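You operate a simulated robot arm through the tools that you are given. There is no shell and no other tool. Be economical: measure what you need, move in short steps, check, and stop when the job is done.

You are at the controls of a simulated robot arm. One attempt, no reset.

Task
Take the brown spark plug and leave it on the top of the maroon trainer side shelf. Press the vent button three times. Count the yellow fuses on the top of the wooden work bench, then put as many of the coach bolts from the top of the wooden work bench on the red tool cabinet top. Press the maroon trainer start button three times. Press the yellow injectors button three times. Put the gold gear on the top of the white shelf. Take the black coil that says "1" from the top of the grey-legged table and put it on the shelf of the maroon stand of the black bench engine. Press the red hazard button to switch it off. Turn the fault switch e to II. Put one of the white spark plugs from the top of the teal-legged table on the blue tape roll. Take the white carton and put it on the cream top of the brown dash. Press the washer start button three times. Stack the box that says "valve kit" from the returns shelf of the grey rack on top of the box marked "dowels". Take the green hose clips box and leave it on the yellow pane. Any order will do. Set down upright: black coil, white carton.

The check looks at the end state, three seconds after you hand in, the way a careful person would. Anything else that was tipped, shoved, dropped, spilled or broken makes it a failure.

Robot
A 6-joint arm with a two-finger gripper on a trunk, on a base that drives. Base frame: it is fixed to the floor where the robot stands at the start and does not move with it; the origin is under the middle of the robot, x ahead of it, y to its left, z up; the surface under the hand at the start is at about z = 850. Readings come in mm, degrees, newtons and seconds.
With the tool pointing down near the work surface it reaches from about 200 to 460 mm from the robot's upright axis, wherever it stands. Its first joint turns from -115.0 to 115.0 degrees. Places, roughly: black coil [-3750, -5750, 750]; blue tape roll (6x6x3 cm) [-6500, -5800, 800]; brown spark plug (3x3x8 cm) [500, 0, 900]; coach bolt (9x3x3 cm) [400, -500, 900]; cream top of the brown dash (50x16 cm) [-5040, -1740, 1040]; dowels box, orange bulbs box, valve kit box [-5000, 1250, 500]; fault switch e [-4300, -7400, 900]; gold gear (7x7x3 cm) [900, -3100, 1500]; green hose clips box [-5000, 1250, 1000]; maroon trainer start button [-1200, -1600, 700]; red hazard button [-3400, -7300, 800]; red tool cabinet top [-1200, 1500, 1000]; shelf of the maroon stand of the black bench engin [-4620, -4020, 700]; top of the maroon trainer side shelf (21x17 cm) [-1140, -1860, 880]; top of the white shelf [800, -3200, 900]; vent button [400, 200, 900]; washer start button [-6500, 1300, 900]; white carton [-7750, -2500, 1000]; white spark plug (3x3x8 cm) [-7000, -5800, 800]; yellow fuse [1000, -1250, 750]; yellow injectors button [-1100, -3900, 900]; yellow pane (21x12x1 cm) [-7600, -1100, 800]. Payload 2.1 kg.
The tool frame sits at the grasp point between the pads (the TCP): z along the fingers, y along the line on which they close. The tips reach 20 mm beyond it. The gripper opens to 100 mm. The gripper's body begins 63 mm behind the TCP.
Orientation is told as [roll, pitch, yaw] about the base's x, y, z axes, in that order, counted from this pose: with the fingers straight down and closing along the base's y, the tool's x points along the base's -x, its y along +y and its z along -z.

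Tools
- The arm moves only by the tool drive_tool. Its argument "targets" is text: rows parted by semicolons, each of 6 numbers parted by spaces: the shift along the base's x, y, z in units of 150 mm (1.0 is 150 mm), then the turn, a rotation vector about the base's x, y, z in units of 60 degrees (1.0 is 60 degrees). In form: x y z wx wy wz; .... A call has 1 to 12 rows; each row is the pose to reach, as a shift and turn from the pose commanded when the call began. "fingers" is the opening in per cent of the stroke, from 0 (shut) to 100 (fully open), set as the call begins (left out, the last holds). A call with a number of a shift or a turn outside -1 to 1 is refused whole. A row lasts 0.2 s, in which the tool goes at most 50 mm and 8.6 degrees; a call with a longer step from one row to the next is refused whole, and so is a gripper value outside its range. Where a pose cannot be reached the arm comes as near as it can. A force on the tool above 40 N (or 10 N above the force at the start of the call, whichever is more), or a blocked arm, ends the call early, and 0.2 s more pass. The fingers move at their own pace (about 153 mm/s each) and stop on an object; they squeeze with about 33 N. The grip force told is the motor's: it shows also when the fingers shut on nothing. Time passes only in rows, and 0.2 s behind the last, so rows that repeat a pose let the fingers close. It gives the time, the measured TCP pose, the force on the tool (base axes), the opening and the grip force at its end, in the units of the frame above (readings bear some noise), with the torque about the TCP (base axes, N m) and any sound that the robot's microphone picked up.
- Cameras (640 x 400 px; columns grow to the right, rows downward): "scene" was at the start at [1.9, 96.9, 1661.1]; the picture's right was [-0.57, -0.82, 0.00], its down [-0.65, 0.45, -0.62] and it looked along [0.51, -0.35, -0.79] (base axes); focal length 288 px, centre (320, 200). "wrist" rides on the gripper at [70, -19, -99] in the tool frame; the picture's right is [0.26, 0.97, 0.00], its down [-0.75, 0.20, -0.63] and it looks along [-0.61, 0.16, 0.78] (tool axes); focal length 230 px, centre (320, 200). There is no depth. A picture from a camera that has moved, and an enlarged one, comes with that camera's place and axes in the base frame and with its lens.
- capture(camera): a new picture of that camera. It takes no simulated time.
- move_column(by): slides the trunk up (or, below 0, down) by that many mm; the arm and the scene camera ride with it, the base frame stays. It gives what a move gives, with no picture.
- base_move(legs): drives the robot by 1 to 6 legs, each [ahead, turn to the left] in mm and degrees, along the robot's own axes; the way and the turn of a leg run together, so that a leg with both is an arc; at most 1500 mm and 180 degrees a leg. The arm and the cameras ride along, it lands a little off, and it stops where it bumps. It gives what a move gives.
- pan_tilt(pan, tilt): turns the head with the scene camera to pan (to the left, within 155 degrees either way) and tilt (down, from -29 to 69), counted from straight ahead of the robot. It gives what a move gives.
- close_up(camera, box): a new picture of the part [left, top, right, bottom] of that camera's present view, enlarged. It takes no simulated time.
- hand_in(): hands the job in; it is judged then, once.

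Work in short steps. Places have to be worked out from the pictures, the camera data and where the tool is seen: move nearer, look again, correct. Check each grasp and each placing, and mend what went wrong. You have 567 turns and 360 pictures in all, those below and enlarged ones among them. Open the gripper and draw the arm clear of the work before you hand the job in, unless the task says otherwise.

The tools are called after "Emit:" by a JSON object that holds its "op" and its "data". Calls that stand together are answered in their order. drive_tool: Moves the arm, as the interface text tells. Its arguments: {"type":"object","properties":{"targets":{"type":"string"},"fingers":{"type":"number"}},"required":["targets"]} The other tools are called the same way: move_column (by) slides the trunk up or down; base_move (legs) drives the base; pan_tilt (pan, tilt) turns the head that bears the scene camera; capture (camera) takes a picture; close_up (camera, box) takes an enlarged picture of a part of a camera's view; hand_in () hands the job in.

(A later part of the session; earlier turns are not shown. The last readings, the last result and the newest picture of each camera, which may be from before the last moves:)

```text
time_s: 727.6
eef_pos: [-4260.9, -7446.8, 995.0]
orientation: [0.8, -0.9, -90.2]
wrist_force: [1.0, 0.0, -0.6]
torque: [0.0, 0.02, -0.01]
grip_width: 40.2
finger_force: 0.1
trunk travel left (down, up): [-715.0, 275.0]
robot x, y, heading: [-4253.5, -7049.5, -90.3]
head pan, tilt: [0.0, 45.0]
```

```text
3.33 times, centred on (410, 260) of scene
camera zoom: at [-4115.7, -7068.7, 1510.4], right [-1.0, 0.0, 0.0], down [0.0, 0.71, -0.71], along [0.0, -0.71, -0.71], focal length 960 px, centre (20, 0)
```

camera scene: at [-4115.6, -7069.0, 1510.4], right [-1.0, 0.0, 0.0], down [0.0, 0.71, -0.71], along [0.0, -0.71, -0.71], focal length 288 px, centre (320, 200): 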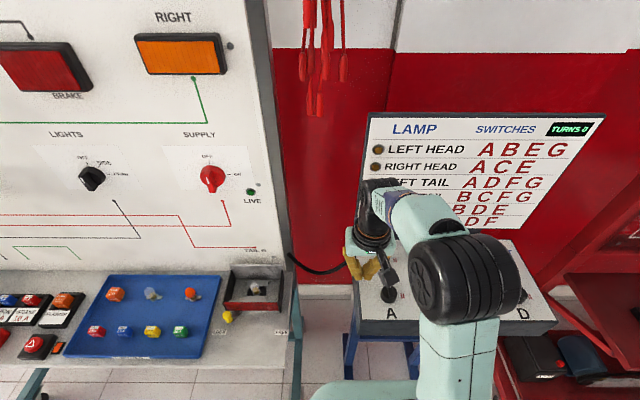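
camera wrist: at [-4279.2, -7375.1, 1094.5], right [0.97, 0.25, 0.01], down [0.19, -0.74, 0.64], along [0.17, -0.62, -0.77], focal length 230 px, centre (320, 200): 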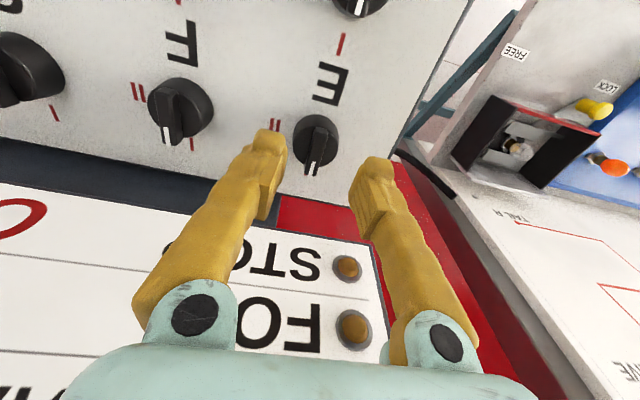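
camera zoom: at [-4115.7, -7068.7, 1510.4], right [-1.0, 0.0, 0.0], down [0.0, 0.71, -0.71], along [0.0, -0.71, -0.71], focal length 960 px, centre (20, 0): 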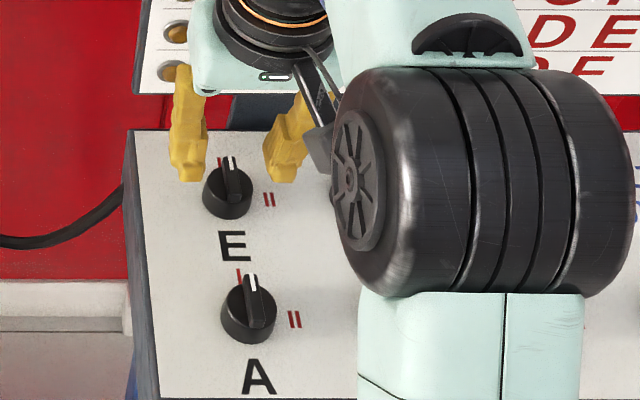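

Well aligned. I narrow the opening to 26 mm and descend in 2–3 mm rows to feel the knob's disc.

Emit:
{"op": "drive_tool", "data": {"targets": "-0.007 0.007 -0.08 0 0 0; -0.007 0.007 -0.13 0 0 0; -0.007 0.007 -0.16 0 0 0; -0.007 0.007 -0.18 0 0 0; -0.007 0.007 -0.2 0 0 0; -0.007 0.007 -0.2 0 0 0", "fingers": 26}}

Emit:
{"op": "close_up", "data": {"camera": "scene", "box": [340, 200, 480, 320]}}

Emit:
{"op": "capture", "data": {"camera": "wrist"}}

```text
time_s: 729.0
eef_pos: [-4261.5, -7446.2, 967.7]
orientation: [0.7, -1.5, -90.2]
wrist_force: [-4.5, -9.2, 34.8]
torque: [-0.24, 0.45, -0.03]
grip_width: 24.6
finger_force: 0.1
trunk travel left (down, up): [-715.0, 275.0]
robot x, y, heading: [-4259.1, -7050.6, -90.1]
head pan, tilt: [0.0, 45.0]
```

```text
3.33 times, centred on (410, 260) of scene
camera zoom: at [-4117.1, -7066.6, 1511.1], right [-1.0, 0.0, 0.0], down [0.0, 0.71, -0.71], along [0.0, -0.71, -0.71], focal length 960 px, centre (20, 0)
```

zoom: 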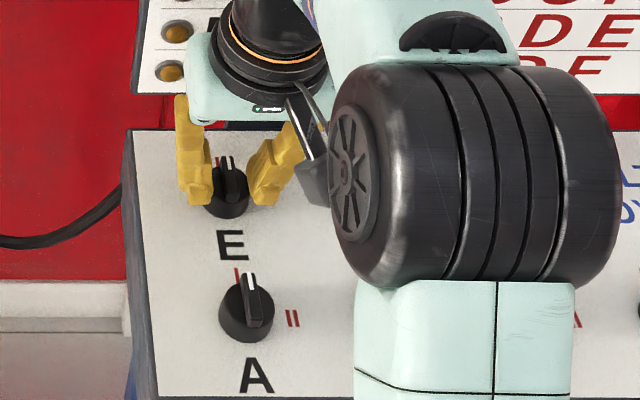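

```text
149 pictures are left
camera wrist: at [-4281.8, -7373.9, 1066.1], right [0.97, 0.25, 0.01], down [0.19, -0.74, 0.65], along [0.17, -0.63, -0.76], focal length 230 px, centre (320, 200)
```

wrist: 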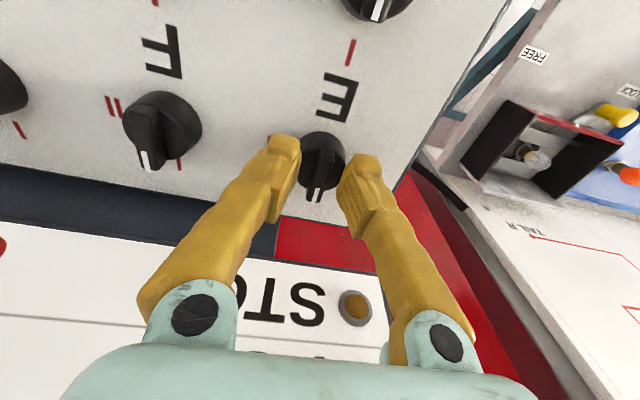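

Fingertips rest on the disc at tip z≈947. I raise 3 mm and close on the bar.

Emit:
{"op": "drive_tool", "data": {"targets": "0 0 0.03 0 0 0; 0 0 0.035 0 0 0"}}

Emit:
{"op": "drive_tool", "data": {"targets": "0 0 0 0 0 0; 0 0 0 0 0 0; 0 0 0 0 0 0", "fingers": 0}}

Emit:
{"op": "close_up", "data": {"camera": "scene", "box": [340, 200, 480, 320]}}

```text
time_s: 729.6
eef_pos: [-4258.6, -7445.4, 969.9]
orientation: [0.7, -0.6, -90.2]
wrist_force: [-0.4, -0.5, 0.3]
torque: [0.03, 0.02, 0.03]
grip_width: 26.0
finger_force: 0.0
trunk travel left (down, up): [-715.0, 275.0]
robot x, y, heading: [-4259.3, -7046.3, -90.3]
head pan, tilt: [0.0, 45.0]
```

```text
time_s: 730.4
eef_pos: [-4263.0, -7446.2, 970.4]
orientation: [0.7, -0.6, -90.2]
wrist_force: [-4.8, 8.1, -23.2]
torque: [0.03, 0.09, -0.06]
grip_width: 8.3
finger_force: 36.4
trunk travel left (down, up): [-715.0, 275.0]
robot x, y, heading: [-4257.7, -7046.2, -90.4]
head pan, tilt: [0.0, 45.0]
```

```text
3.33 times, centred on (410, 260) of scene
camera zoom: at [-4118.0, -7069.5, 1510.3], right [-1.0, 0.0, 0.0], down [0.0, 0.71, -0.71], along [0.0, -0.71, -0.71], focal length 960 px, centre (20, 0)
```

zoom: 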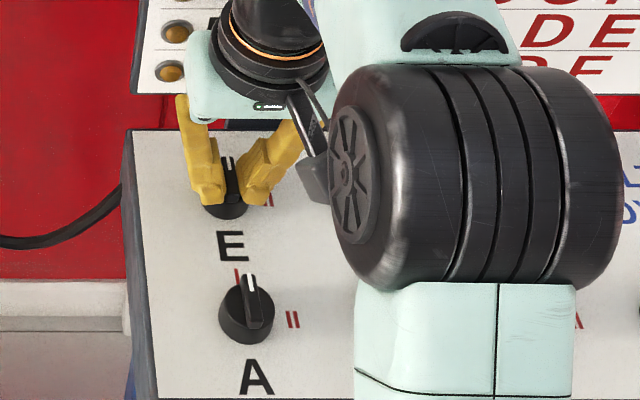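

Gripping the bar (8.3 mm). I rotate clockwise in steps.

Emit:
{"op": "drive_tool", "data": {"targets": "0 0 0 0 0 -0.12; 0 0 0 0 0 -0.24; 0 0 0 0 0 -0.36; 0 0 0 0 0 -0.48; 0 0 0 0 0 -0.6; 0 0 0 0 0 -0.72; 0 0 0 0 0 -0.8; 0 0 0 0 0 -0.8"}}

Emit:
{"op": "close_up", "data": {"camera": "scene", "box": [340, 200, 480, 320]}}

```text
time_s: 732.0
eef_pos: [-4262.4, -7448.6, 977.1]
orientation: [1.6, -1.6, -136.8]
wrist_force: [-1.7, 3.2, 18.2]
torque: [0.17, -0.07, -0.03]
grip_width: 6.0
finger_force: 29.9
trunk travel left (down, up): [-715.0, 275.0]
robot x, y, heading: [-4257.5, -7048.4, -90.2]
head pan, tilt: [0.0, 45.0]
stopped in row 7: the force on the tool passed its limit at 43 N (the readings are from after the stop); the commanded pose is now the measured one
```

```text
3.33 times, centred on (410, 260) of scene
camera zoom: at [-4116.4, -7064.2, 1510.4], right [-1.0, 0.0, 0.0], down [0.0, 0.7, -0.71], along [0.0, -0.71, -0.7], focal length 960 px, centre (20, 0)
```

zoom: 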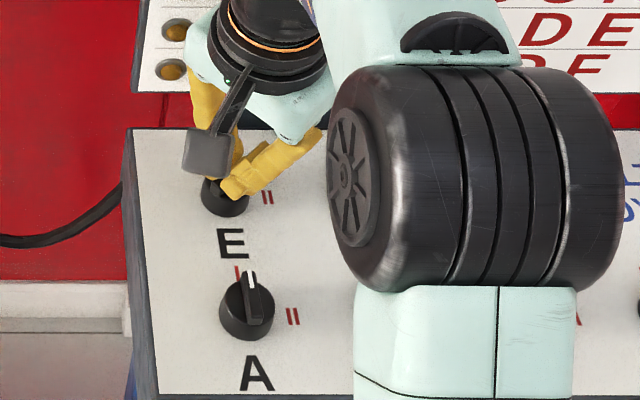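

The fingers slipped up off the bar. I raise and look at the knob.

Emit:
{"op": "drive_tool", "data": {"targets": "0 0 0.15 0 0 0; 0 0.1 0.3 0 0 0; 0 0.3 0.4 0 0 0; 0.1 0.5 0.4 0 0 0; 0.3 0.6 0.4 0 0 0; 0.3 0.6 0.4 0 0 0", "fingers": 26}}

Emit:
{"op": "close_up", "data": {"camera": "scene", "box": [340, 120, 610, 320]}}

Emit:
{"op": "capture", "data": {"camera": "wrist"}}

```text
time_s: 733.4
eef_pos: [-4215.9, -7364.3, 1034.5]
orientation: [1.2, -1.4, -136.8]
wrist_force: [0.9, 0.4, 0.4]
torque: [0.03, 0.0, -0.01]
grip_width: 26.2
finger_force: 0.0
trunk travel left (down, up): [-715.0, 275.0]
robot x, y, heading: [-4253.1, -7048.0, -90.3]
head pan, tilt: [0.0, 45.0]
```

```text
2.00 times, centred on (475, 220) of scene
camera zoom: at [-4116.5, -7069.7, 1510.5], right [-1.0, 0.0, 0.0], down [0.0, 0.71, -0.71], along [0.0, -0.71, -0.71], focal length 576 px, centre (10, 160)
```

zoom: 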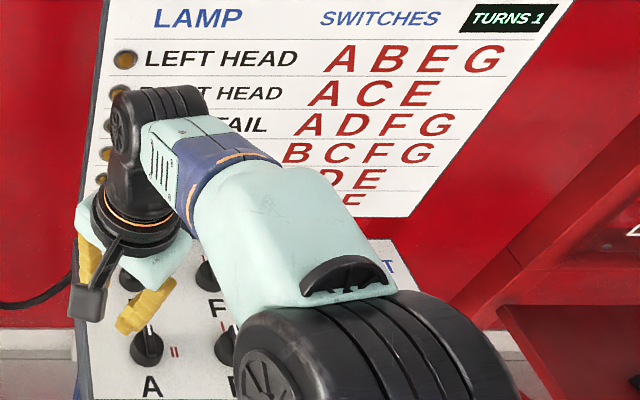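

```text
145 pictures are left
camera wrist: at [-4177.5, -7298.7, 1132.3], right [0.85, -0.53, 0.02], down [-0.41, -0.64, 0.65], along [-0.33, -0.56, -0.76], focal length 230 px, centre (320, 200)
```

wrist: 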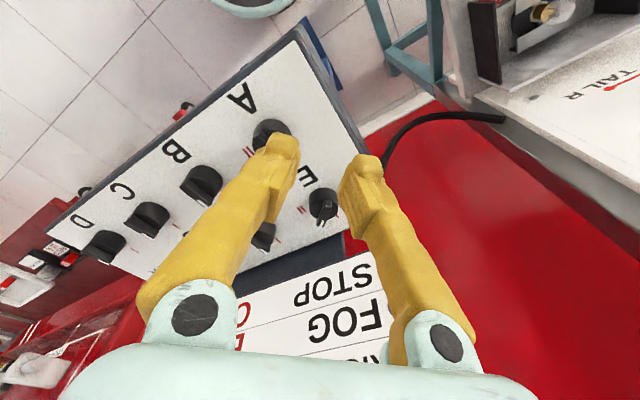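

Display says "TURNS 1". I check where knob E points.

Emit:
{"op": "close_up", "data": {"camera": "wrist", "box": [270, 150, 370, 250]}}

```text
4.00 times, centred on (320, 200) of wrist
camera zoom: at [-4177.5, -7298.7, 1132.3], right [0.85, -0.53, 0.02], down [-0.41, -0.64, 0.65], along [-0.33, -0.56, -0.76], focal length 920 px, centre (320, 200)
```

zoom: 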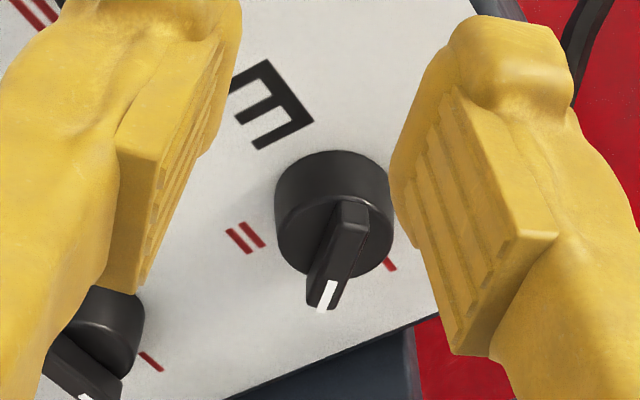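

Emit:
{"op": "drive_tool", "data": {"targets": "-0.1 0.3 0.2 0 0 0; -0.3 0.5 0.3 0 0 0; -0.6 0.5 0.4 0 0 0; -0.9 0.5 0.4 0 0 0; -0.9 0.5 0.4 0 0 0"}}

Emit:
{"op": "close_up", "data": {"camera": "scene", "box": [340, 200, 480, 320]}}

Emit:
{"op": "capture", "data": {"camera": "wrist"}}

```text
refused: row 1 steps farther than a row can; nothing moved
```

```text
3.33 times, centred on (410, 260) of scene
camera zoom: at [-4116.5, -7069.7, 1510.5], right [-1.0, 0.0, 0.0], down [0.0, 0.71, -0.71], along [0.0, -0.71, -0.71], focal length 960 px, centre (20, 0)
```

zoom: 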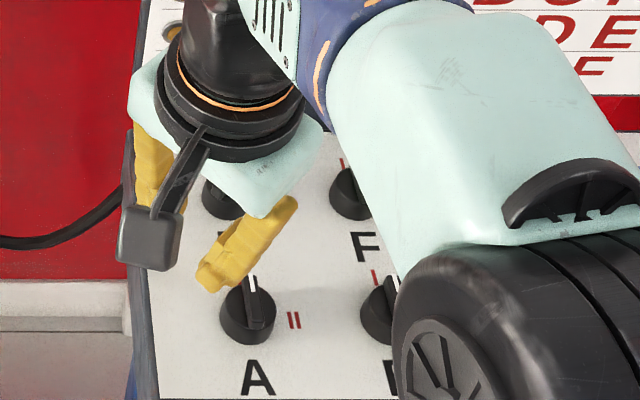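

```text
142 pictures are left
camera wrist: at [-4177.5, -7298.7, 1132.3], right [0.85, -0.53, 0.02], down [-0.41, -0.64, 0.65], along [-0.33, -0.56, -0.76], focal length 230 px, centre (320, 200)
```

wrist: 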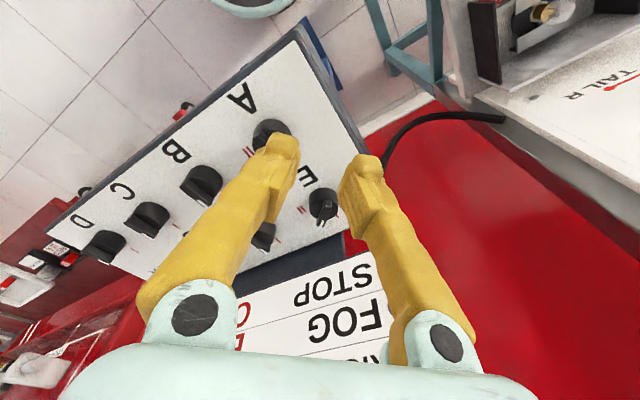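

Emit:
{"op": "drive_tool", "data": {"targets": "0 0.15 0.2 0 0 0; 0 0.3 0.4 0 0 0; 0.1 0.45 0.5 0 0 0; 0.3 0.5 0.5 0 0 0; 0.3 0.5 0.5 0 0 0"}}

Emit:
{"op": "close_up", "data": {"camera": "scene", "box": [340, 200, 480, 320]}}

Emit:
{"op": "close_up", "data": {"camera": "wrist", "box": [200, 100, 400, 260]}}

```text
time_s: 734.6
eef_pos: [-4171.5, -7285.9, 1108.8]
orientation: [1.3, -1.4, -136.9]
wrist_force: [0.1, -0.1, 0.7]
torque: [-0.03, 0.0, -0.03]
grip_width: 26.0
finger_force: 0.1
trunk travel left (down, up): [-715.0, 275.0]
robot x, y, heading: [-4258.1, -7045.5, -90.2]
head pan, tilt: [0.0, 45.0]
```

```text
3.33 times, centred on (410, 260) of scene
camera zoom: at [-4116.4, -7069.3, 1510.5], right [-1.0, 0.0, 0.0], down [0.0, 0.71, -0.71], along [0.0, -0.71, -0.71], focal length 960 px, centre (20, 0)
```

zoom: 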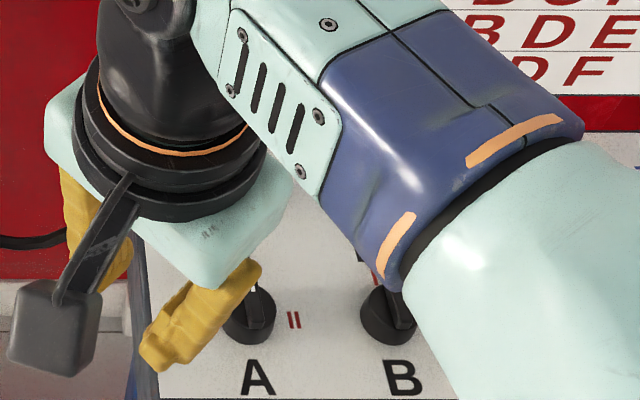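

```text
2.50 times, centred on (300, 180) of wrist
camera zoom: at [-4132.1, -7220.8, 1207.3], right [0.85, -0.53, 0.02], down [-0.41, -0.64, 0.65], along [-0.33, -0.56, -0.76], focal length 575 px, centre (370, 250)
```

zoom: 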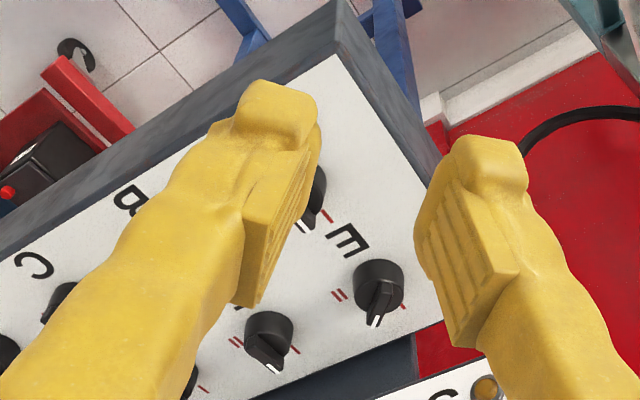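

Knob E is now about half way (rotated ~42°). I go back over it with matching yaw, press down lightly this time, grip and finish the turn.

Emit:
{"op": "drive_tool", "data": {"targets": "-0.12 -0.22 0 0 0 0; -0.25 -0.44 0 0 0 0; -0.4 -0.66 0 0 0 0; -0.55 -0.88 0 0 0 0.03; -0.6 -0.95 -0.2 0 0 0.05; -0.6 -0.95 -0.5 0 0 0.05; -0.6 -0.95 -0.5 0 0 0.05"}}

Emit:
{"op": "drive_tool", "data": {"targets": "0 -0.06 -0.1 0 0 0; 0 -0.12 -0.2 0 0 0; 0 -0.12 -0.25 0 0 0"}}

Emit:
{"op": "capture", "data": {"camera": "wrist"}}

Emit:
{"op": "close_up", "data": {"camera": "scene", "box": [340, 200, 480, 320]}}

```text
time_s: 736.2
eef_pos: [-4261.7, -7427.7, 1036.1]
orientation: [1.3, -1.4, -133.9]
wrist_force: [0.0, -0.1, 0.3]
torque: [0.0, -0.01, -0.03]
grip_width: 25.9
finger_force: 0.0
trunk travel left (down, up): [-715.0, 275.0]
robot x, y, heading: [-4255.5, -7044.6, -90.4]
head pan, tilt: [0.0, 45.0]
```

```text
time_s: 737.0
eef_pos: [-4262.5, -7444.8, 995.1]
orientation: [1.3, -1.4, -134.0]
wrist_force: [0.0, -0.1, -0.1]
torque: [0.03, 0.03, -0.02]
grip_width: 26.1
finger_force: 0.2
trunk travel left (down, up): [-715.0, 275.0]
robot x, y, heading: [-4254.2, -7049.0, -90.3]
head pan, tilt: [0.0, 45.0]
```

```text
139 pictures are left
camera wrist: at [-4226.6, -7378.2, 1093.5], right [0.88, -0.48, 0.02], down [-0.38, -0.66, 0.65], along [-0.31, -0.58, -0.76], focal length 230 px, centre (320, 200)
```

wrist: 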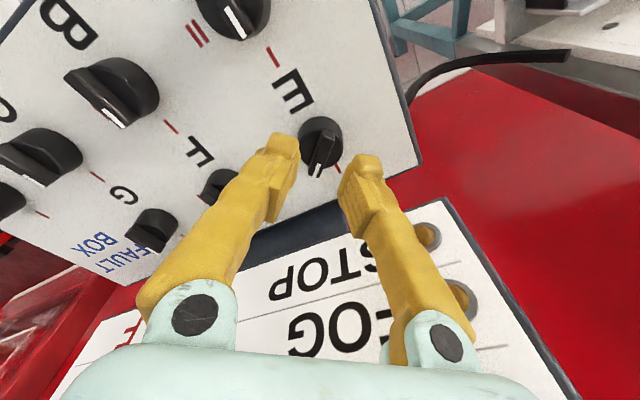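

```text
3.33 times, centred on (410, 260) of scene
camera zoom: at [-4115.8, -7069.2, 1510.4], right [-1.0, 0.0, 0.0], down [0.0, 0.71, -0.71], along [0.0, -0.71, -0.71], focal length 960 px, centre (20, 0)
```

zoom: 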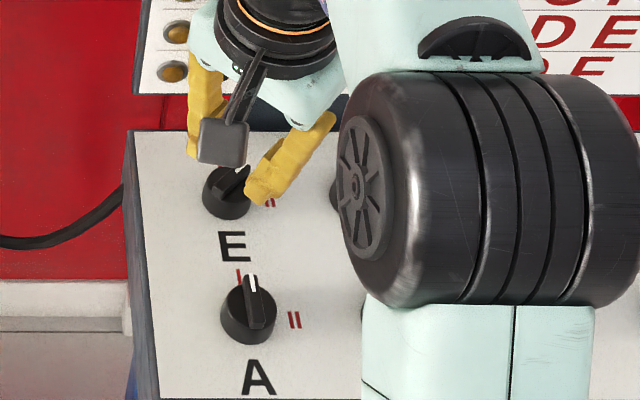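

The bar is at ~45° and matches my yaw. Descend to light contact, then close there.

Emit:
{"op": "drive_tool", "data": {"targets": "0 -0.01 -0.08 0 0 0; 0 -0.01 -0.13 0 0 0; 0 -0.01 -0.16 0 0 0; 0 -0.01 -0.18 0 0 0; 0 -0.01 -0.19 0 0 0; 0 -0.01 -0.19 0 0 0"}}

Emit:
{"op": "drive_tool", "data": {"targets": "0 0 0.005 0 0 0; 0 0 0.005 0 0 0; 0 0 0.005 0 0 0", "fingers": 0}}

```text
time_s: 738.4
eef_pos: [-4261.5, -7448.2, 969.5]
orientation: [1.4, -1.5, -133.9]
wrist_force: [-0.9, -1.1, 7.4]
torque: [0.07, 0.05, -0.02]
grip_width: 25.0
finger_force: 0.2
trunk travel left (down, up): [-715.0, 275.0]
robot x, y, heading: [-4258.0, -7045.9, -90.2]
head pan, tilt: [0.0, 45.0]
```

```text
time_s: 739.2
eef_pos: [-4262.2, -7447.5, 968.1]
orientation: [1.3, -1.3, -134.0]
wrist_force: [-1.1, 5.0, -9.4]
torque: [-0.14, 0.29, -0.02]
grip_width: 8.1
finger_force: 36.0
trunk travel left (down, up): [-715.0, 275.0]
robot x, y, heading: [-4253.5, -7046.1, -90.4]
head pan, tilt: [0.0, 45.0]
```

Gripped. Rotating a further ~47° while pressing slightly down.

Emit:
{"op": "drive_tool", "data": {"targets": "0 0 -0.015 0 0 -0.07; 0 0 -0.02 0 0 -0.16; 0 0 -0.02 0 0 -0.26; 0 0 -0.02 0 0 -0.36; 0 0 -0.02 0 0 -0.46; 0 0 -0.02 0 0 -0.56; 0 0 -0.02 0 0 -0.66; 0 0 -0.02 0 0 -0.76; 0 0 -0.02 0 0 -0.8; 0 0 -0.02 0 0 -0.8"}}

Emit:
{"op": "close_up", "data": {"camera": "scene", "box": [340, 200, 480, 320]}}

```text
time_s: 740.5
eef_pos: [-4262.0, -7447.5, 968.1]
orientation: [2.0, -1.7, -163.0]
wrist_force: [2.2, 2.9, 12.4]
torque: [0.08, -0.14, -0.01]
grip_width: 8.3
finger_force: 36.0
trunk travel left (down, up): [-715.0, 275.0]
robot x, y, heading: [-4254.9, -7048.4, -90.5]
head pan, tilt: [0.0, 45.0]
stopped in row 6: the force on the tool passed its limit at 41 N (the readings are from after the stop); the commanded pose is now the measured one
```

```text
3.33 times, centred on (410, 260) of scene
camera zoom: at [-4115.6, -7065.7, 1510.0], right [-1.0, 0.0, 0.0], down [0.0, 0.71, -0.71], along [0.0, -0.71, -0.71], focal length 960 px, centre (20, 0)
```

zoom: 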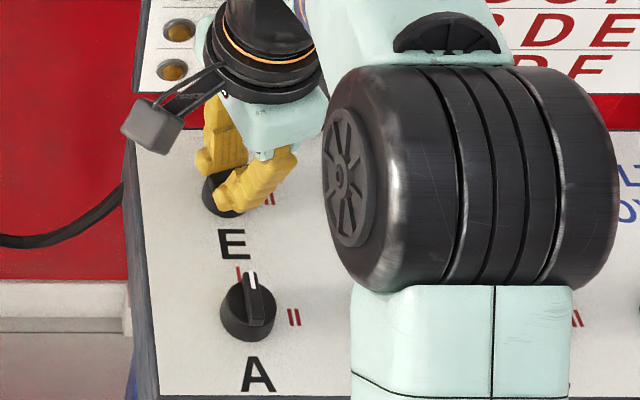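

Still gripping at yaw -163. Continue the last ~18°.

Emit:
{"op": "drive_tool", "data": {"targets": "0 0 0.005 0 0 -0.06; 0 0 0.005 0 0 -0.13; 0 0 0.005 0 0 -0.2; 0 0 0.005 0 0 -0.27; 0 0 0.005 0 0 -0.3; 0 0 0.005 0 0 -0.3"}}

Emit:
{"op": "close_up", "data": {"camera": "scene", "box": [340, 120, 610, 320]}}

```text
time_s: 741.9
eef_pos: [-4263.0, -7448.2, 967.8]
orientation: [1.8, -1.5, 178.9]
wrist_force: [0.6, 1.5, 10.0]
torque: [0.03, 0.22, 0.23]
grip_width: 8.2
finger_force: 35.9
trunk travel left (down, up): [-715.0, 275.0]
robot x, y, heading: [-4254.7, -7047.0, -90.4]
head pan, tilt: [0.0, 45.0]
```

```text
2.00 times, centred on (475, 220) of scene
camera zoom: at [-4115.3, -7067.1, 1510.4], right [-1.0, 0.0, 0.0], down [0.0, 0.71, -0.71], along [0.0, -0.71, -0.71], focal length 576 px, centre (10, 160)
```

zoom: 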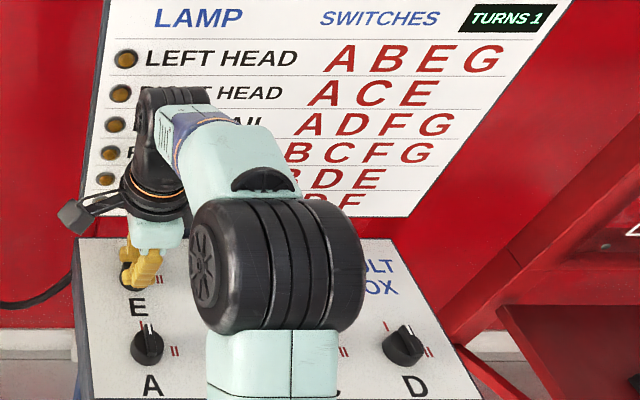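

Rotated fully (≈91°). Open, lift and check the pointer.

Emit:
{"op": "drive_tool", "data": {"targets": "0 0 0 0 0 0; 0 0 0 0 0 0", "fingers": 26}}

Emit:
{"op": "drive_tool", "data": {"targets": "0 0 0.15 0 0 0; 0 0.05 0.4 0 0 0; 0 0.25 0.6 0 0 0; 0 0.5 0.7 0 0 0; 0 0.75 0.7 0 0 0; 0 0.75 0.7 0 0 0"}}

Emit:
{"op": "close_up", "data": {"camera": "scene", "box": [340, 120, 610, 320]}}

Emit:
{"op": "capture", "data": {"camera": "wrist"}}

```text
time_s: 742.5
eef_pos: [-4262.2, -7448.5, 969.3]
orientation: [2.0, -1.6, 178.9]
wrist_force: [1.0, -8.9, 24.9]
torque: [0.17, -0.19, 0.03]
grip_width: 15.6
finger_force: 0.0
trunk travel left (down, up): [-715.0, 275.0]
robot x, y, heading: [-4255.0, -7045.9, -90.4]
head pan, tilt: [0.0, 45.0]
```

```text
time_s: 743.9
eef_pos: [-4261.2, -7336.3, 1075.2]
orientation: [1.7, -1.6, 179.0]
wrist_force: [-0.9, 0.4, 0.4]
torque: [0.02, 0.0, 0.02]
grip_width: 25.9
finger_force: 0.1
trunk travel left (down, up): [-715.0, 275.0]
robot x, y, heading: [-4254.4, -7048.6, -89.9]
head pan, tilt: [0.0, 45.0]
```

```text
2.00 times, centred on (475, 220) of scene
camera zoom: at [-4115.8, -7070.5, 1510.4], right [-1.0, 0.0, 0.0], down [0.0, 0.71, -0.71], along [0.0, -0.71, -0.71], focal length 576 px, centre (10, 160)
```

zoom: 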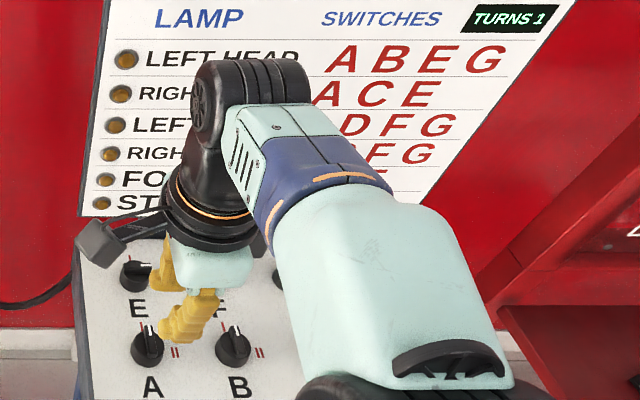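

```text
134 pictures are left
camera wrist: at [-4187.7, -7316.2, 1173.1], right [0.24, -0.97, 0.02], down [-0.74, -0.17, 0.66], along [-0.63, -0.17, -0.76], focal length 230 px, centre (320, 200)
```

wrist: 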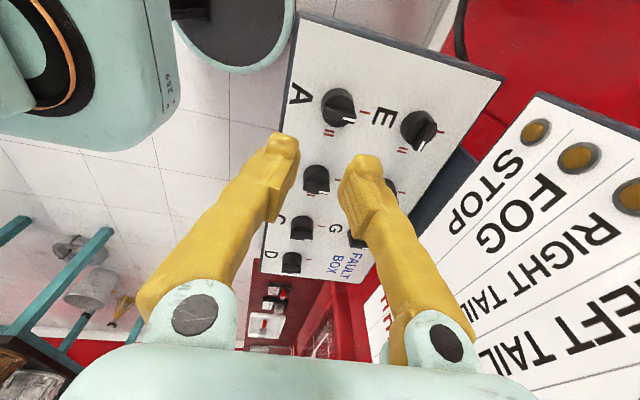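

Emit:
{"op": "close_up", "data": {"camera": "wrist", "box": [290, 60, 470, 190]}}

Emit:
{"op": "close_up", "data": {"camera": "scene", "box": [380, 220, 440, 270]}}

```text
3.08 times, centred on (380, 125) of wrist
camera zoom: at [-4187.7, -7316.2, 1173.1], right [0.24, -0.97, 0.02], down [-0.74, -0.17, 0.66], along [-0.63, -0.17, -0.76], focal length 708 px, centre (135, 431)
```

zoom: 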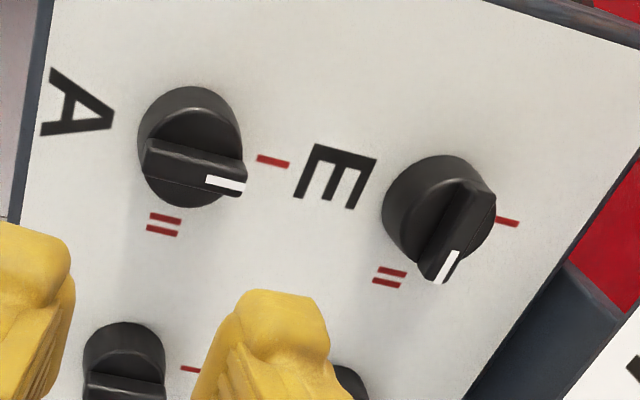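

```text
8.00 times, centred on (410, 245) of scene
camera zoom: at [-4115.8, -7070.5, 1510.4], right [-1.0, 0.0, 0.0], down [0.0, 0.71, -0.71], along [0.0, -0.71, -0.71], focal length 2304 px, centre (-400, -160)
```

zoom: 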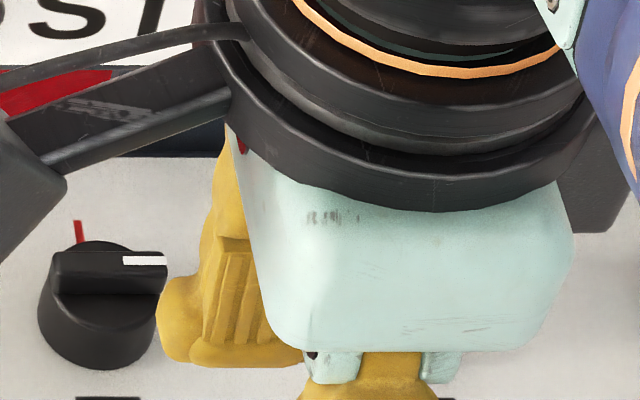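

Knob E now points squarely at "II". Next the hazard button near (-3470,-7290): I turn the wrist back and drive over there.

Emit:
{"op": "drive_tool", "data": {"targets": "0 0.05 0.05 0 0 0.14; 0 0.1 0.05 0 0 0.28; 0 0.1 0.05 0 0 0.42; 0 0.1 0.05 0 0 0.56; 0 0.1 0.05 0 0 0.7; 0 0.1 0.05 0 0 0.84; 0 0.1 0.05 0 0 0.98; 0 0.1 0.05 0 0 0.98", "fingers": 0}}

Emit:
{"op": "drive_tool", "data": {"targets": "0 0 0 0 0 0.13; 0 0 0 0 0 0.26; 0 0 0 0 0 0.39; 0 0 0 0 0 0.52; 0 0 0 0 0 0.52"}}

Emit:
{"op": "base_move", "data": {"legs": [[-150, 0], [0, 90], [784, 0], [0, -90]]}}

Emit:
{"op": "capture", "data": {"camera": "wrist"}}

Emit:
{"op": "capture", "data": {"camera": "scene"}}

```text
time_s: 745.7
eef_pos: [-4262.1, -7321.4, 1080.6]
orientation: [1.8, -1.5, -122.3]
wrist_force: [0.6, 0.4, -0.4]
torque: [-0.01, 0.0, -0.03]
grip_width: 0.0
finger_force: 29.5
trunk travel left (down, up): [-715.0, 275.0]
robot x, y, heading: [-4253.9, -7047.1, -90.2]
head pan, tilt: [0.0, 45.0]
```

```text
time_s: 746.9
eef_pos: [-4262.0, -7322.9, 1079.9]
orientation: [1.8, -1.5, -91.1]
wrist_force: [0.9, 0.2, 0.3]
torque: [0.0, -0.03, 0.0]
grip_width: 0.0
finger_force: 29.8
trunk travel left (down, up): [-715.0, 275.0]
robot x, y, heading: [-4260.3, -7046.9, -90.1]
head pan, tilt: [0.0, 45.0]
```

```text
time_s: 759.7
eef_pos: [-3492.2, -7182.8, 1079.9]
orientation: [1.7, -1.5, -92.8]
wrist_force: [-0.8, -0.3, 0.2]
torque: [0.0, 0.02, 0.01]
grip_width: 0.0
finger_force: 29.8
trunk travel left (down, up): [-715.0, 275.0]
robot x, y, heading: [-3478.7, -6906.6, -91.7]
head pan, tilt: [0.0, 45.0]
```

```text
131 pictures are left
camera wrist: at [-3509.8, -7109.4, 1177.5], right [0.98, 0.21, 0.02], down [0.15, -0.74, 0.66], along [0.16, -0.64, -0.76], focal length 230 px, centre (320, 200)
```

wrist: 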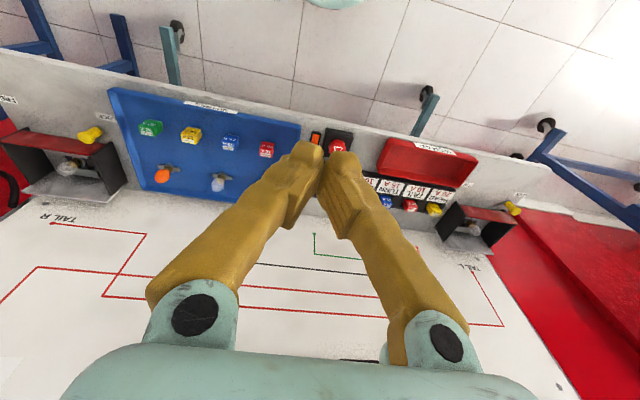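

```text
130 pictures are left
camera scene: at [-3339.2, -6934.3, 1510.4], right [-1.0, 0.03, 0.0], down [0.02, 0.71, -0.71], along [-0.02, -0.71, -0.71], focal length 288 px, centre (320, 200)
```

scene: 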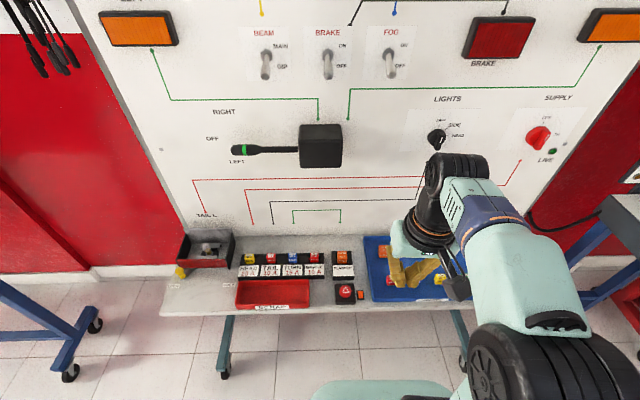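

Hazard button ≈(-3421,-7292) on the shelf with its indicator beside it. I move above it and look.

Emit:
{"op": "drive_tool", "data": {"targets": "0.12 -0.18 -0.15 0 0 0; 0.24 -0.36 -0.3 0 0 0; 0.36 -0.54 -0.45 0 0 0; 0.47 -0.7 -0.6 0 0 0; 0.47 -0.7 -0.8 0 0 0; 0.47 -0.7 -1 0 0 0; 0.47 -0.7 -1 0 0 0"}}

Emit:
{"op": "capture", "data": {"camera": "wrist"}}

Emit:
{"op": "close_up", "data": {"camera": "scene", "box": [290, 220, 430, 330]}}

```text
time_s: 761.3
eef_pos: [-3420.6, -7288.9, 933.1]
orientation: [1.7, -1.5, -92.8]
wrist_force: [-0.4, 0.3, -0.6]
torque: [-0.02, -0.04, 0.0]
grip_width: 0.0
finger_force: 29.5
trunk travel left (down, up): [-715.0, 275.0]
robot x, y, heading: [-3480.3, -6907.8, -91.6]
head pan, tilt: [0.0, 45.0]
```

```text
129 pictures are left
camera wrist: at [-3439.6, -7215.8, 1031.6], right [0.98, 0.21, 0.02], down [0.15, -0.74, 0.66], along [0.16, -0.64, -0.75], focal length 230 px, centre (320, 200)
```

wrist: 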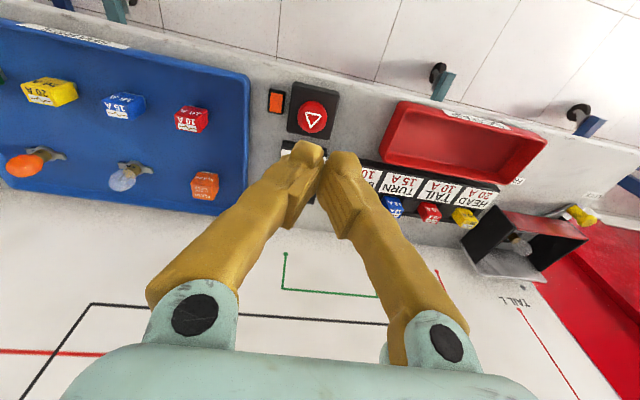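

```text
3.64 times, centred on (360, 275) of scene
camera zoom: at [-3339.2, -6934.0, 1510.4], right [-1.0, 0.03, 0.0], down [0.02, 0.71, -0.71], along [-0.02, -0.71, -0.71], focal length 1047 px, centre (174, -73)
```

zoom: 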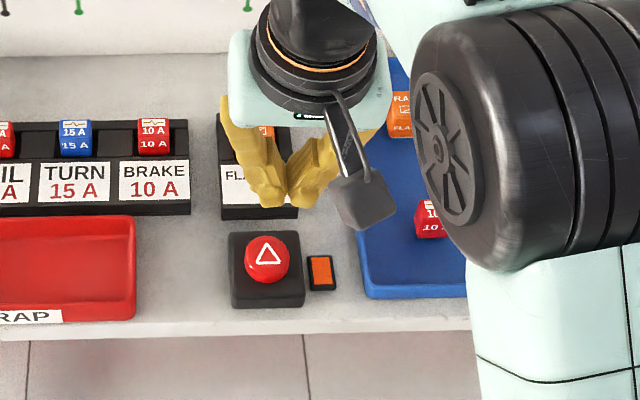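

Triangulation puts the button nearer (-3420,-7310, ~780). I descend to z≈850 at y≈-7304 and check.

Emit:
{"op": "drive_tool", "data": {"targets": "0 -0.05 -0.15 0 0 0; 0 -0.1 -0.35 0 0 0; 0 -0.1 -0.55 0 0 0; 0 -0.1 -0.55 0 0 0"}}

Emit:
{"op": "capture", "data": {"camera": "wrist"}}

Emit:
{"op": "close_up", "data": {"camera": "scene", "box": [290, 220, 430, 330]}}

```text
time_s: 762.3
eef_pos: [-3421.1, -7302.5, 849.4]
orientation: [1.8, -1.6, -92.7]
wrist_force: [0.3, 0.8, 0.0]
torque: [0.01, 0.04, 0.0]
grip_width: 0.0
finger_force: 28.9
trunk travel left (down, up): [-715.0, 275.0]
robot x, y, heading: [-3481.6, -6910.2, -91.8]
head pan, tilt: [0.0, 45.0]
```

```text
127 pictures are left
camera wrist: at [-3437.3, -7228.3, 946.3], right [0.98, 0.21, 0.02], down [0.15, -0.74, 0.66], along [0.16, -0.64, -0.75], focal length 230 px, centre (320, 200)
```

wrist: 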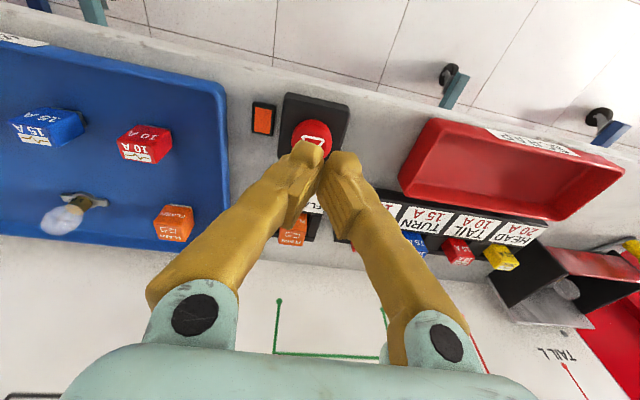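

```text
3.64 times, centred on (360, 275) of scene
camera zoom: at [-3339.2, -6934.1, 1510.4], right [-1.0, 0.03, 0.0], down [0.02, 0.71, -0.71], along [-0.02, -0.71, -0.71], focal length 1047 px, centre (174, -73)
```

zoom: 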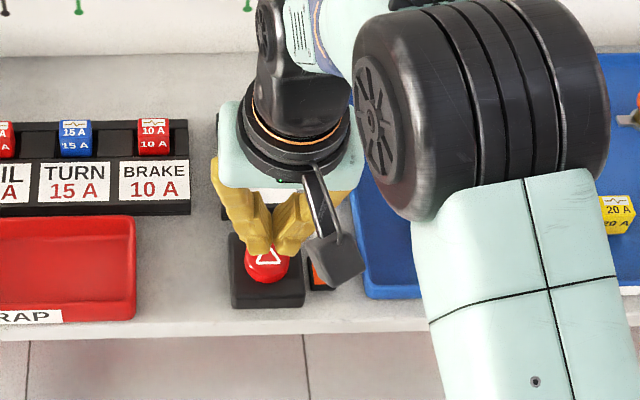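

Tips are over the red button. Pressing down gently once.

Emit:
{"op": "drive_tool", "data": {"targets": "-0.01 -0.01 -0.1 0 0 0; -0.01 -0.01 -0.18 0 0 0; -0.01 -0.01 -0.22 0 0 0; -0.01 -0.01 -0.26 0 0 0; -0.01 -0.01 -0.3 0 0 0; -0.01 -0.01 -0.34 0 0 0; -0.01 -0.01 -0.37 0 0 0; -0.01 -0.01 -0.4 0 0 0; -0.01 -0.01 -0.43 0 0 0"}}

Emit:
{"op": "close_up", "data": {"camera": "scene", "box": [290, 220, 430, 330]}}

```text
time_s: 764.3
eef_pos: [-3422.6, -7303.0, 784.6]
orientation: [1.7, -1.8, -92.7]
wrist_force: [0.5, 1.1, 9.3]
torque: [-0.04, 0.03, 0.03]
grip_width: 6.0
finger_force: 30.0
trunk travel left (down, up): [-715.0, 275.0]
robot x, y, heading: [-3476.0, -6909.4, -91.7]
head pan, tilt: [0.0, 45.0]
heard: click
```

```text
3.64 times, centred on (360, 275) of scene
camera zoom: at [-3339.3, -6931.9, 1510.7], right [-1.0, 0.03, 0.0], down [0.02, 0.71, -0.71], along [-0.02, -0.71, -0.71], focal length 1047 px, centre (174, -73)
```

zoom: 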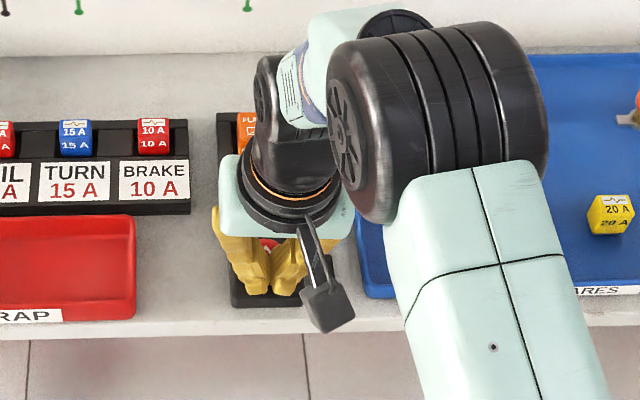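

Click heard. I lift straight up, draw back, and check the indicator.

Emit:
{"op": "drive_tool", "data": {"targets": "0 0.05 0.2 0 0 0; 0 0.1 0.45 0 0 0; 0 0.2 0.7 0 0 0; 0 0.4 0.9 0 0 0; 0 0.7 0.95 0 0 0; 0 0.7 0.95 0 0 0"}}

Emit:
{"op": "close_up", "data": {"camera": "scene", "box": [290, 220, 430, 330]}}

Emit:
{"op": "capture", "data": {"camera": "scene"}}

```text
time_s: 765.7
eef_pos: [-3425.1, -7200.3, 924.2]
orientation: [1.8, -1.4, -92.7]
wrist_force: [1.1, 0.0, 0.8]
torque: [0.01, 0.03, 0.02]
grip_width: 0.0
finger_force: 30.3
trunk travel left (down, up): [-715.0, 275.0]
robot x, y, heading: [-3475.8, -6906.7, -91.7]
head pan, tilt: [0.0, 45.0]
```

```text
3.64 times, centred on (360, 275) of scene
camera zoom: at [-3339.0, -6935.5, 1510.4], right [-1.0, 0.03, 0.0], down [0.02, 0.71, -0.71], along [-0.02, -0.71, -0.71], focal length 1047 px, centre (174, -73)
```

zoom: 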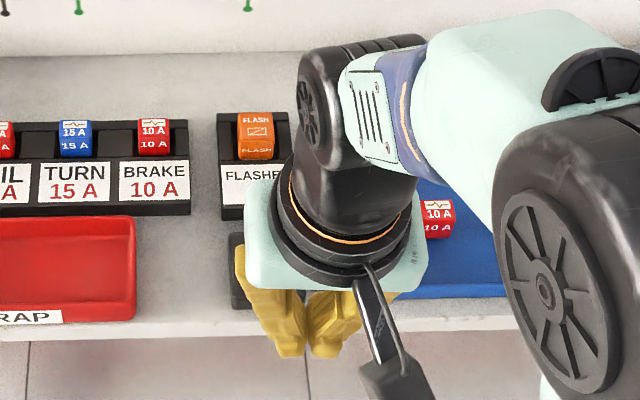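

```text
123 pictures are left
camera scene: at [-3339.0, -6935.5, 1510.4], right [-1.0, 0.03, 0.0], down [0.02, 0.71, -0.71], along [-0.02, -0.71, -0.71], focal length 288 px, centre (320, 200)
```

scene: 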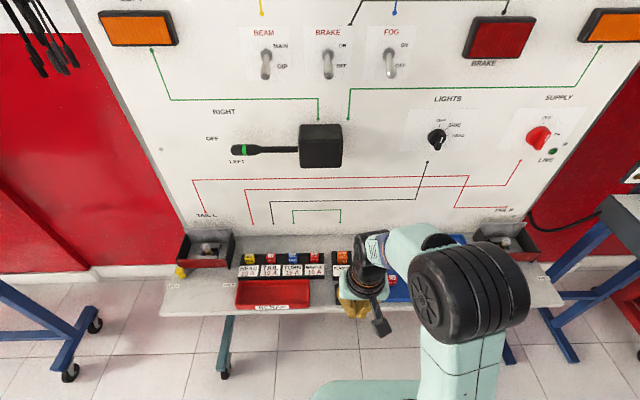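

Need to see the indicator; I back the base 200 mm and look.

Emit:
{"op": "base_move", "data": {"legs": [[-200, 0]]}}

Emit:
{"op": "capture", "data": {"camera": "wrist"}}

Emit:
{"op": "close_up", "data": {"camera": "scene", "box": [290, 160, 430, 270]}}

```text
time_s: 767.3
eef_pos: [-3418.2, -7001.4, 925.6]
orientation: [1.7, -1.4, -92.5]
wrist_force: [-0.1, -0.1, 0.2]
torque: [-0.02, 0.01, -0.01]
grip_width: 0.0
finger_force: 29.3
trunk travel left (down, up): [-715.0, 275.0]
robot x, y, heading: [-3472.9, -6708.6, -91.7]
head pan, tilt: [0.0, 45.0]
```

```text
122 pictures are left
camera wrist: at [-3435.7, -6927.3, 1022.0], right [0.98, 0.22, 0.02], down [0.15, -0.74, 0.66], along [0.16, -0.64, -0.76], focal length 230 px, centre (320, 200)
```

wrist: 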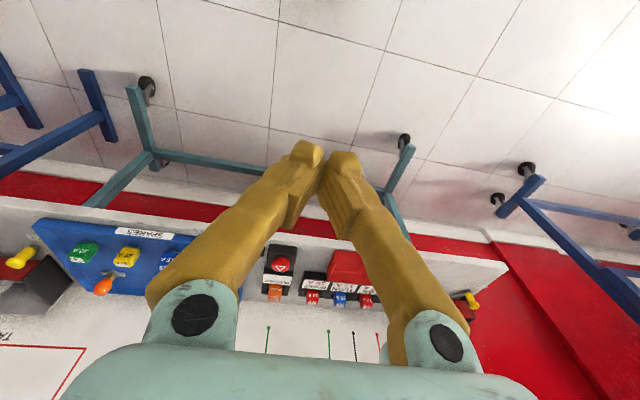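

```text
3.64 times, centred on (360, 215) of scene
camera zoom: at [-3333.3, -6735.7, 1510.4], right [-1.0, 0.03, 0.0], down [0.02, 0.71, -0.71], along [-0.02, -0.71, -0.71], focal length 1047 px, centre (174, 146)
```

zoom: 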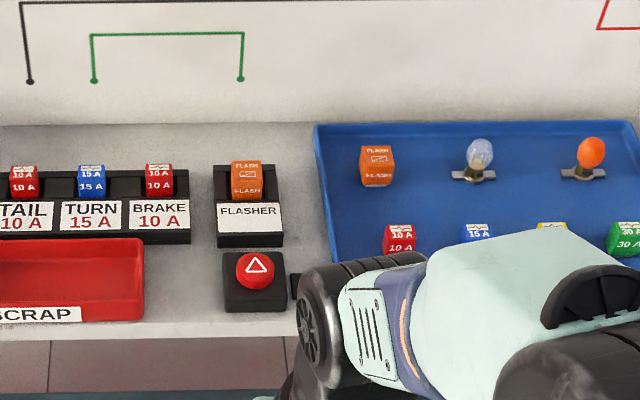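

Emit:
{"op": "close_up", "data": {"camera": "wrist", "box": [240, 230, 320, 310]}}

```text
5.00 times, centred on (280, 270) of wrist
camera zoom: at [-3435.7, -6927.3, 1022.0], right [0.98, 0.22, 0.02], down [0.15, -0.74, 0.66], along [0.16, -0.64, -0.76], focal length 1150 px, centre (520, -150)
```

zoom: 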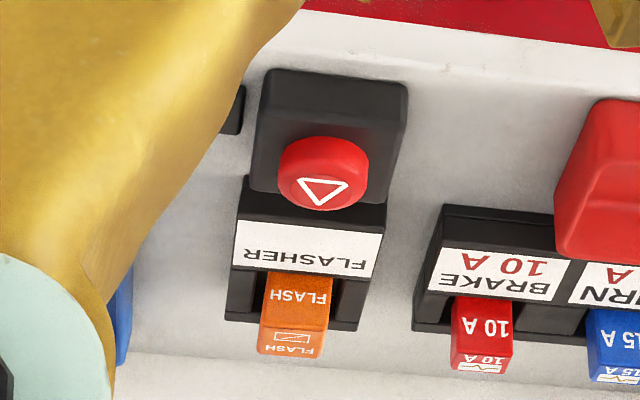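

I turn west and check the indicator from a clear angle, then look toward the teal-legged table.

Emit:
{"op": "base_move", "data": {"legs": [[0, -88.3]]}}

Emit:
{"op": "pan_tilt", "data": {"pan": 85, "tilt": 35}}

Emit:
{"op": "capture", "data": {"camera": "scene"}}

```text
time_s: 771.5
eef_pos: [-3762.8, -6766.2, 923.9]
orientation: [1.6, -1.5, 177.6]
wrist_force: [0.6, -0.5, -0.3]
torque: [0.01, 0.04, 0.03]
grip_width: 0.1
finger_force: 29.3
trunk travel left (down, up): [-715.0, 275.0]
robot x, y, heading: [-3470.1, -6706.9, 178.7]
head pan, tilt: [0.0, 45.0]
```

```text
time_s: 773.1
eef_pos: [-3762.3, -6767.0, 923.8]
orientation: [1.6, -1.5, 177.8]
wrist_force: [0.5, -0.4, -0.2]
torque: [0.01, 0.01, -0.01]
grip_width: 0.0
finger_force: 29.7
trunk travel left (down, up): [-715.0, 275.0]
robot x, y, heading: [-3472.3, -6707.2, 178.8]
head pan, tilt: [85.0, 35.0]
```

```text
119 pictures are left
camera scene: at [-3425.7, -6939.3, 1525.2], right [-0.99, 0.11, 0.0], down [0.06, 0.57, -0.82], along [-0.09, -0.81, -0.57], focal length 288 px, centre (320, 200)
```

scene: 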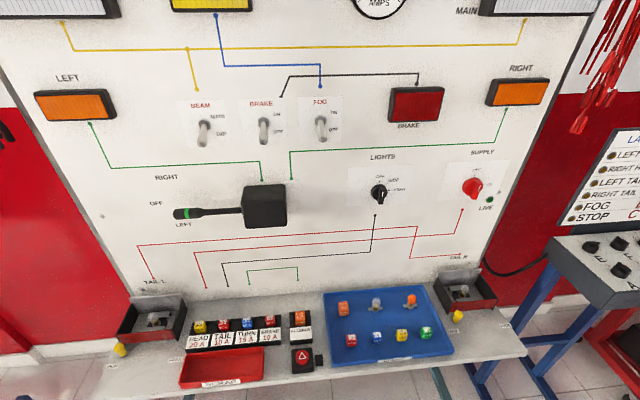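

Emit:
{"op": "close_up", "data": {"camera": "scene", "box": [270, 330, 350, 385]}}

Emit:
{"op": "close_up", "data": {"camera": "scene", "box": [560, 210, 640, 300]}}

```text
7.27 times, centred on (310, 358) of scene
camera zoom: at [-3425.7, -6939.3, 1525.2], right [-0.99, 0.11, 0.0], down [0.06, 0.57, -0.82], along [-0.09, -0.81, -0.57], focal length 2094 px, centre (393, -946)
```

zoom: 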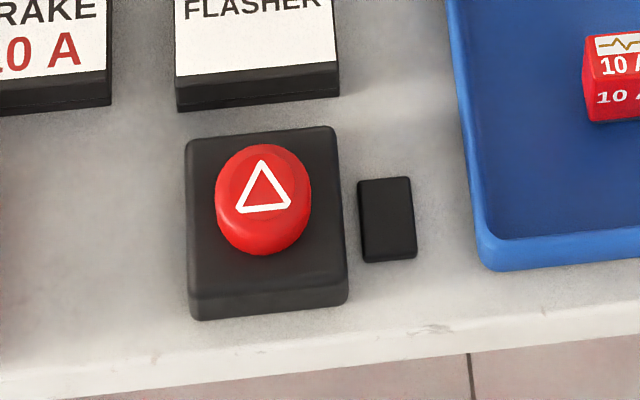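

```text
4.44 times, centred on (600, 255) of scene
camera zoom: at [-3425.7, -6939.3, 1525.2], right [-0.99, 0.11, 0.0], down [0.06, 0.57, -0.82], along [-0.09, -0.81, -0.57], focal length 1280 px, centre (-924, -44)
```

zoom: 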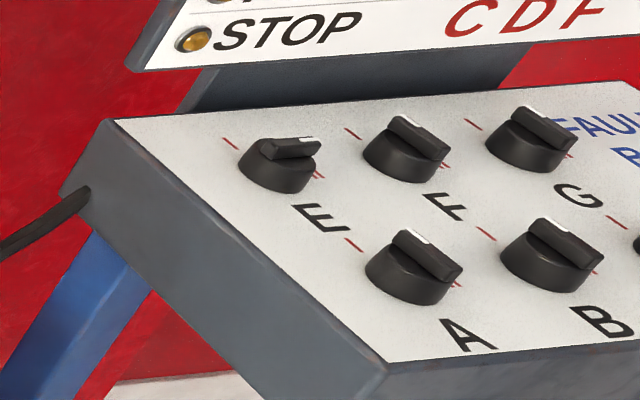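

Indicator is dark: hazard off; knob E clearly points to II. Now I drive west toward the teal-legged table.

Emit:
{"op": "base_move", "data": {"legs": [[1200, 0], [800, 0]]}}

Emit:
{"op": "pan_tilt", "data": {"pan": -40, "tilt": 30}}

Emit:
{"op": "capture", "data": {"camera": "scene"}}

```text
time_s: 783.2
eef_pos: [-5798.1, -6677.2, 924.7]
orientation: [1.6, -1.5, 176.2]
wrist_force: [0.1, -0.1, -0.1]
torque: [-0.04, -0.02, 0.01]
grip_width: 0.0
finger_force: 29.5
trunk travel left (down, up): [-715.0, 275.0]
robot x, y, heading: [-5507.3, -6630.2, 177.1]
head pan, tilt: [85.0, 35.0]
```

```text
time_s: 785.3
eef_pos: [-5798.9, -6675.4, 925.0]
orientation: [1.6, -1.5, 176.3]
wrist_force: [0.2, 0.1, 0.4]
torque: [-0.01, -0.01, -0.01]
grip_width: 0.0
finger_force: 29.3
trunk travel left (down, up): [-715.0, 275.0]
robot x, y, heading: [-5506.3, -6633.7, 177.0]
head pan, tilt: [-40.0, 30.0]
```

```text
116 pictures are left
camera scene: at [-5520.5, -6709.6, 1533.0], right [0.68, 0.73, 0.0], down [0.37, -0.34, -0.87], along [-0.63, 0.59, -0.5], focal length 288 px, centre (320, 200)
```

scene: 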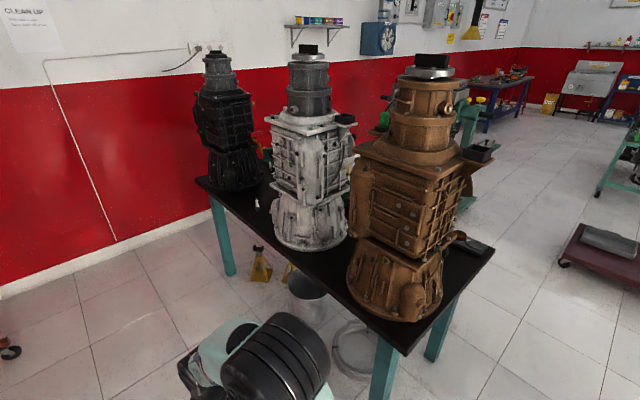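

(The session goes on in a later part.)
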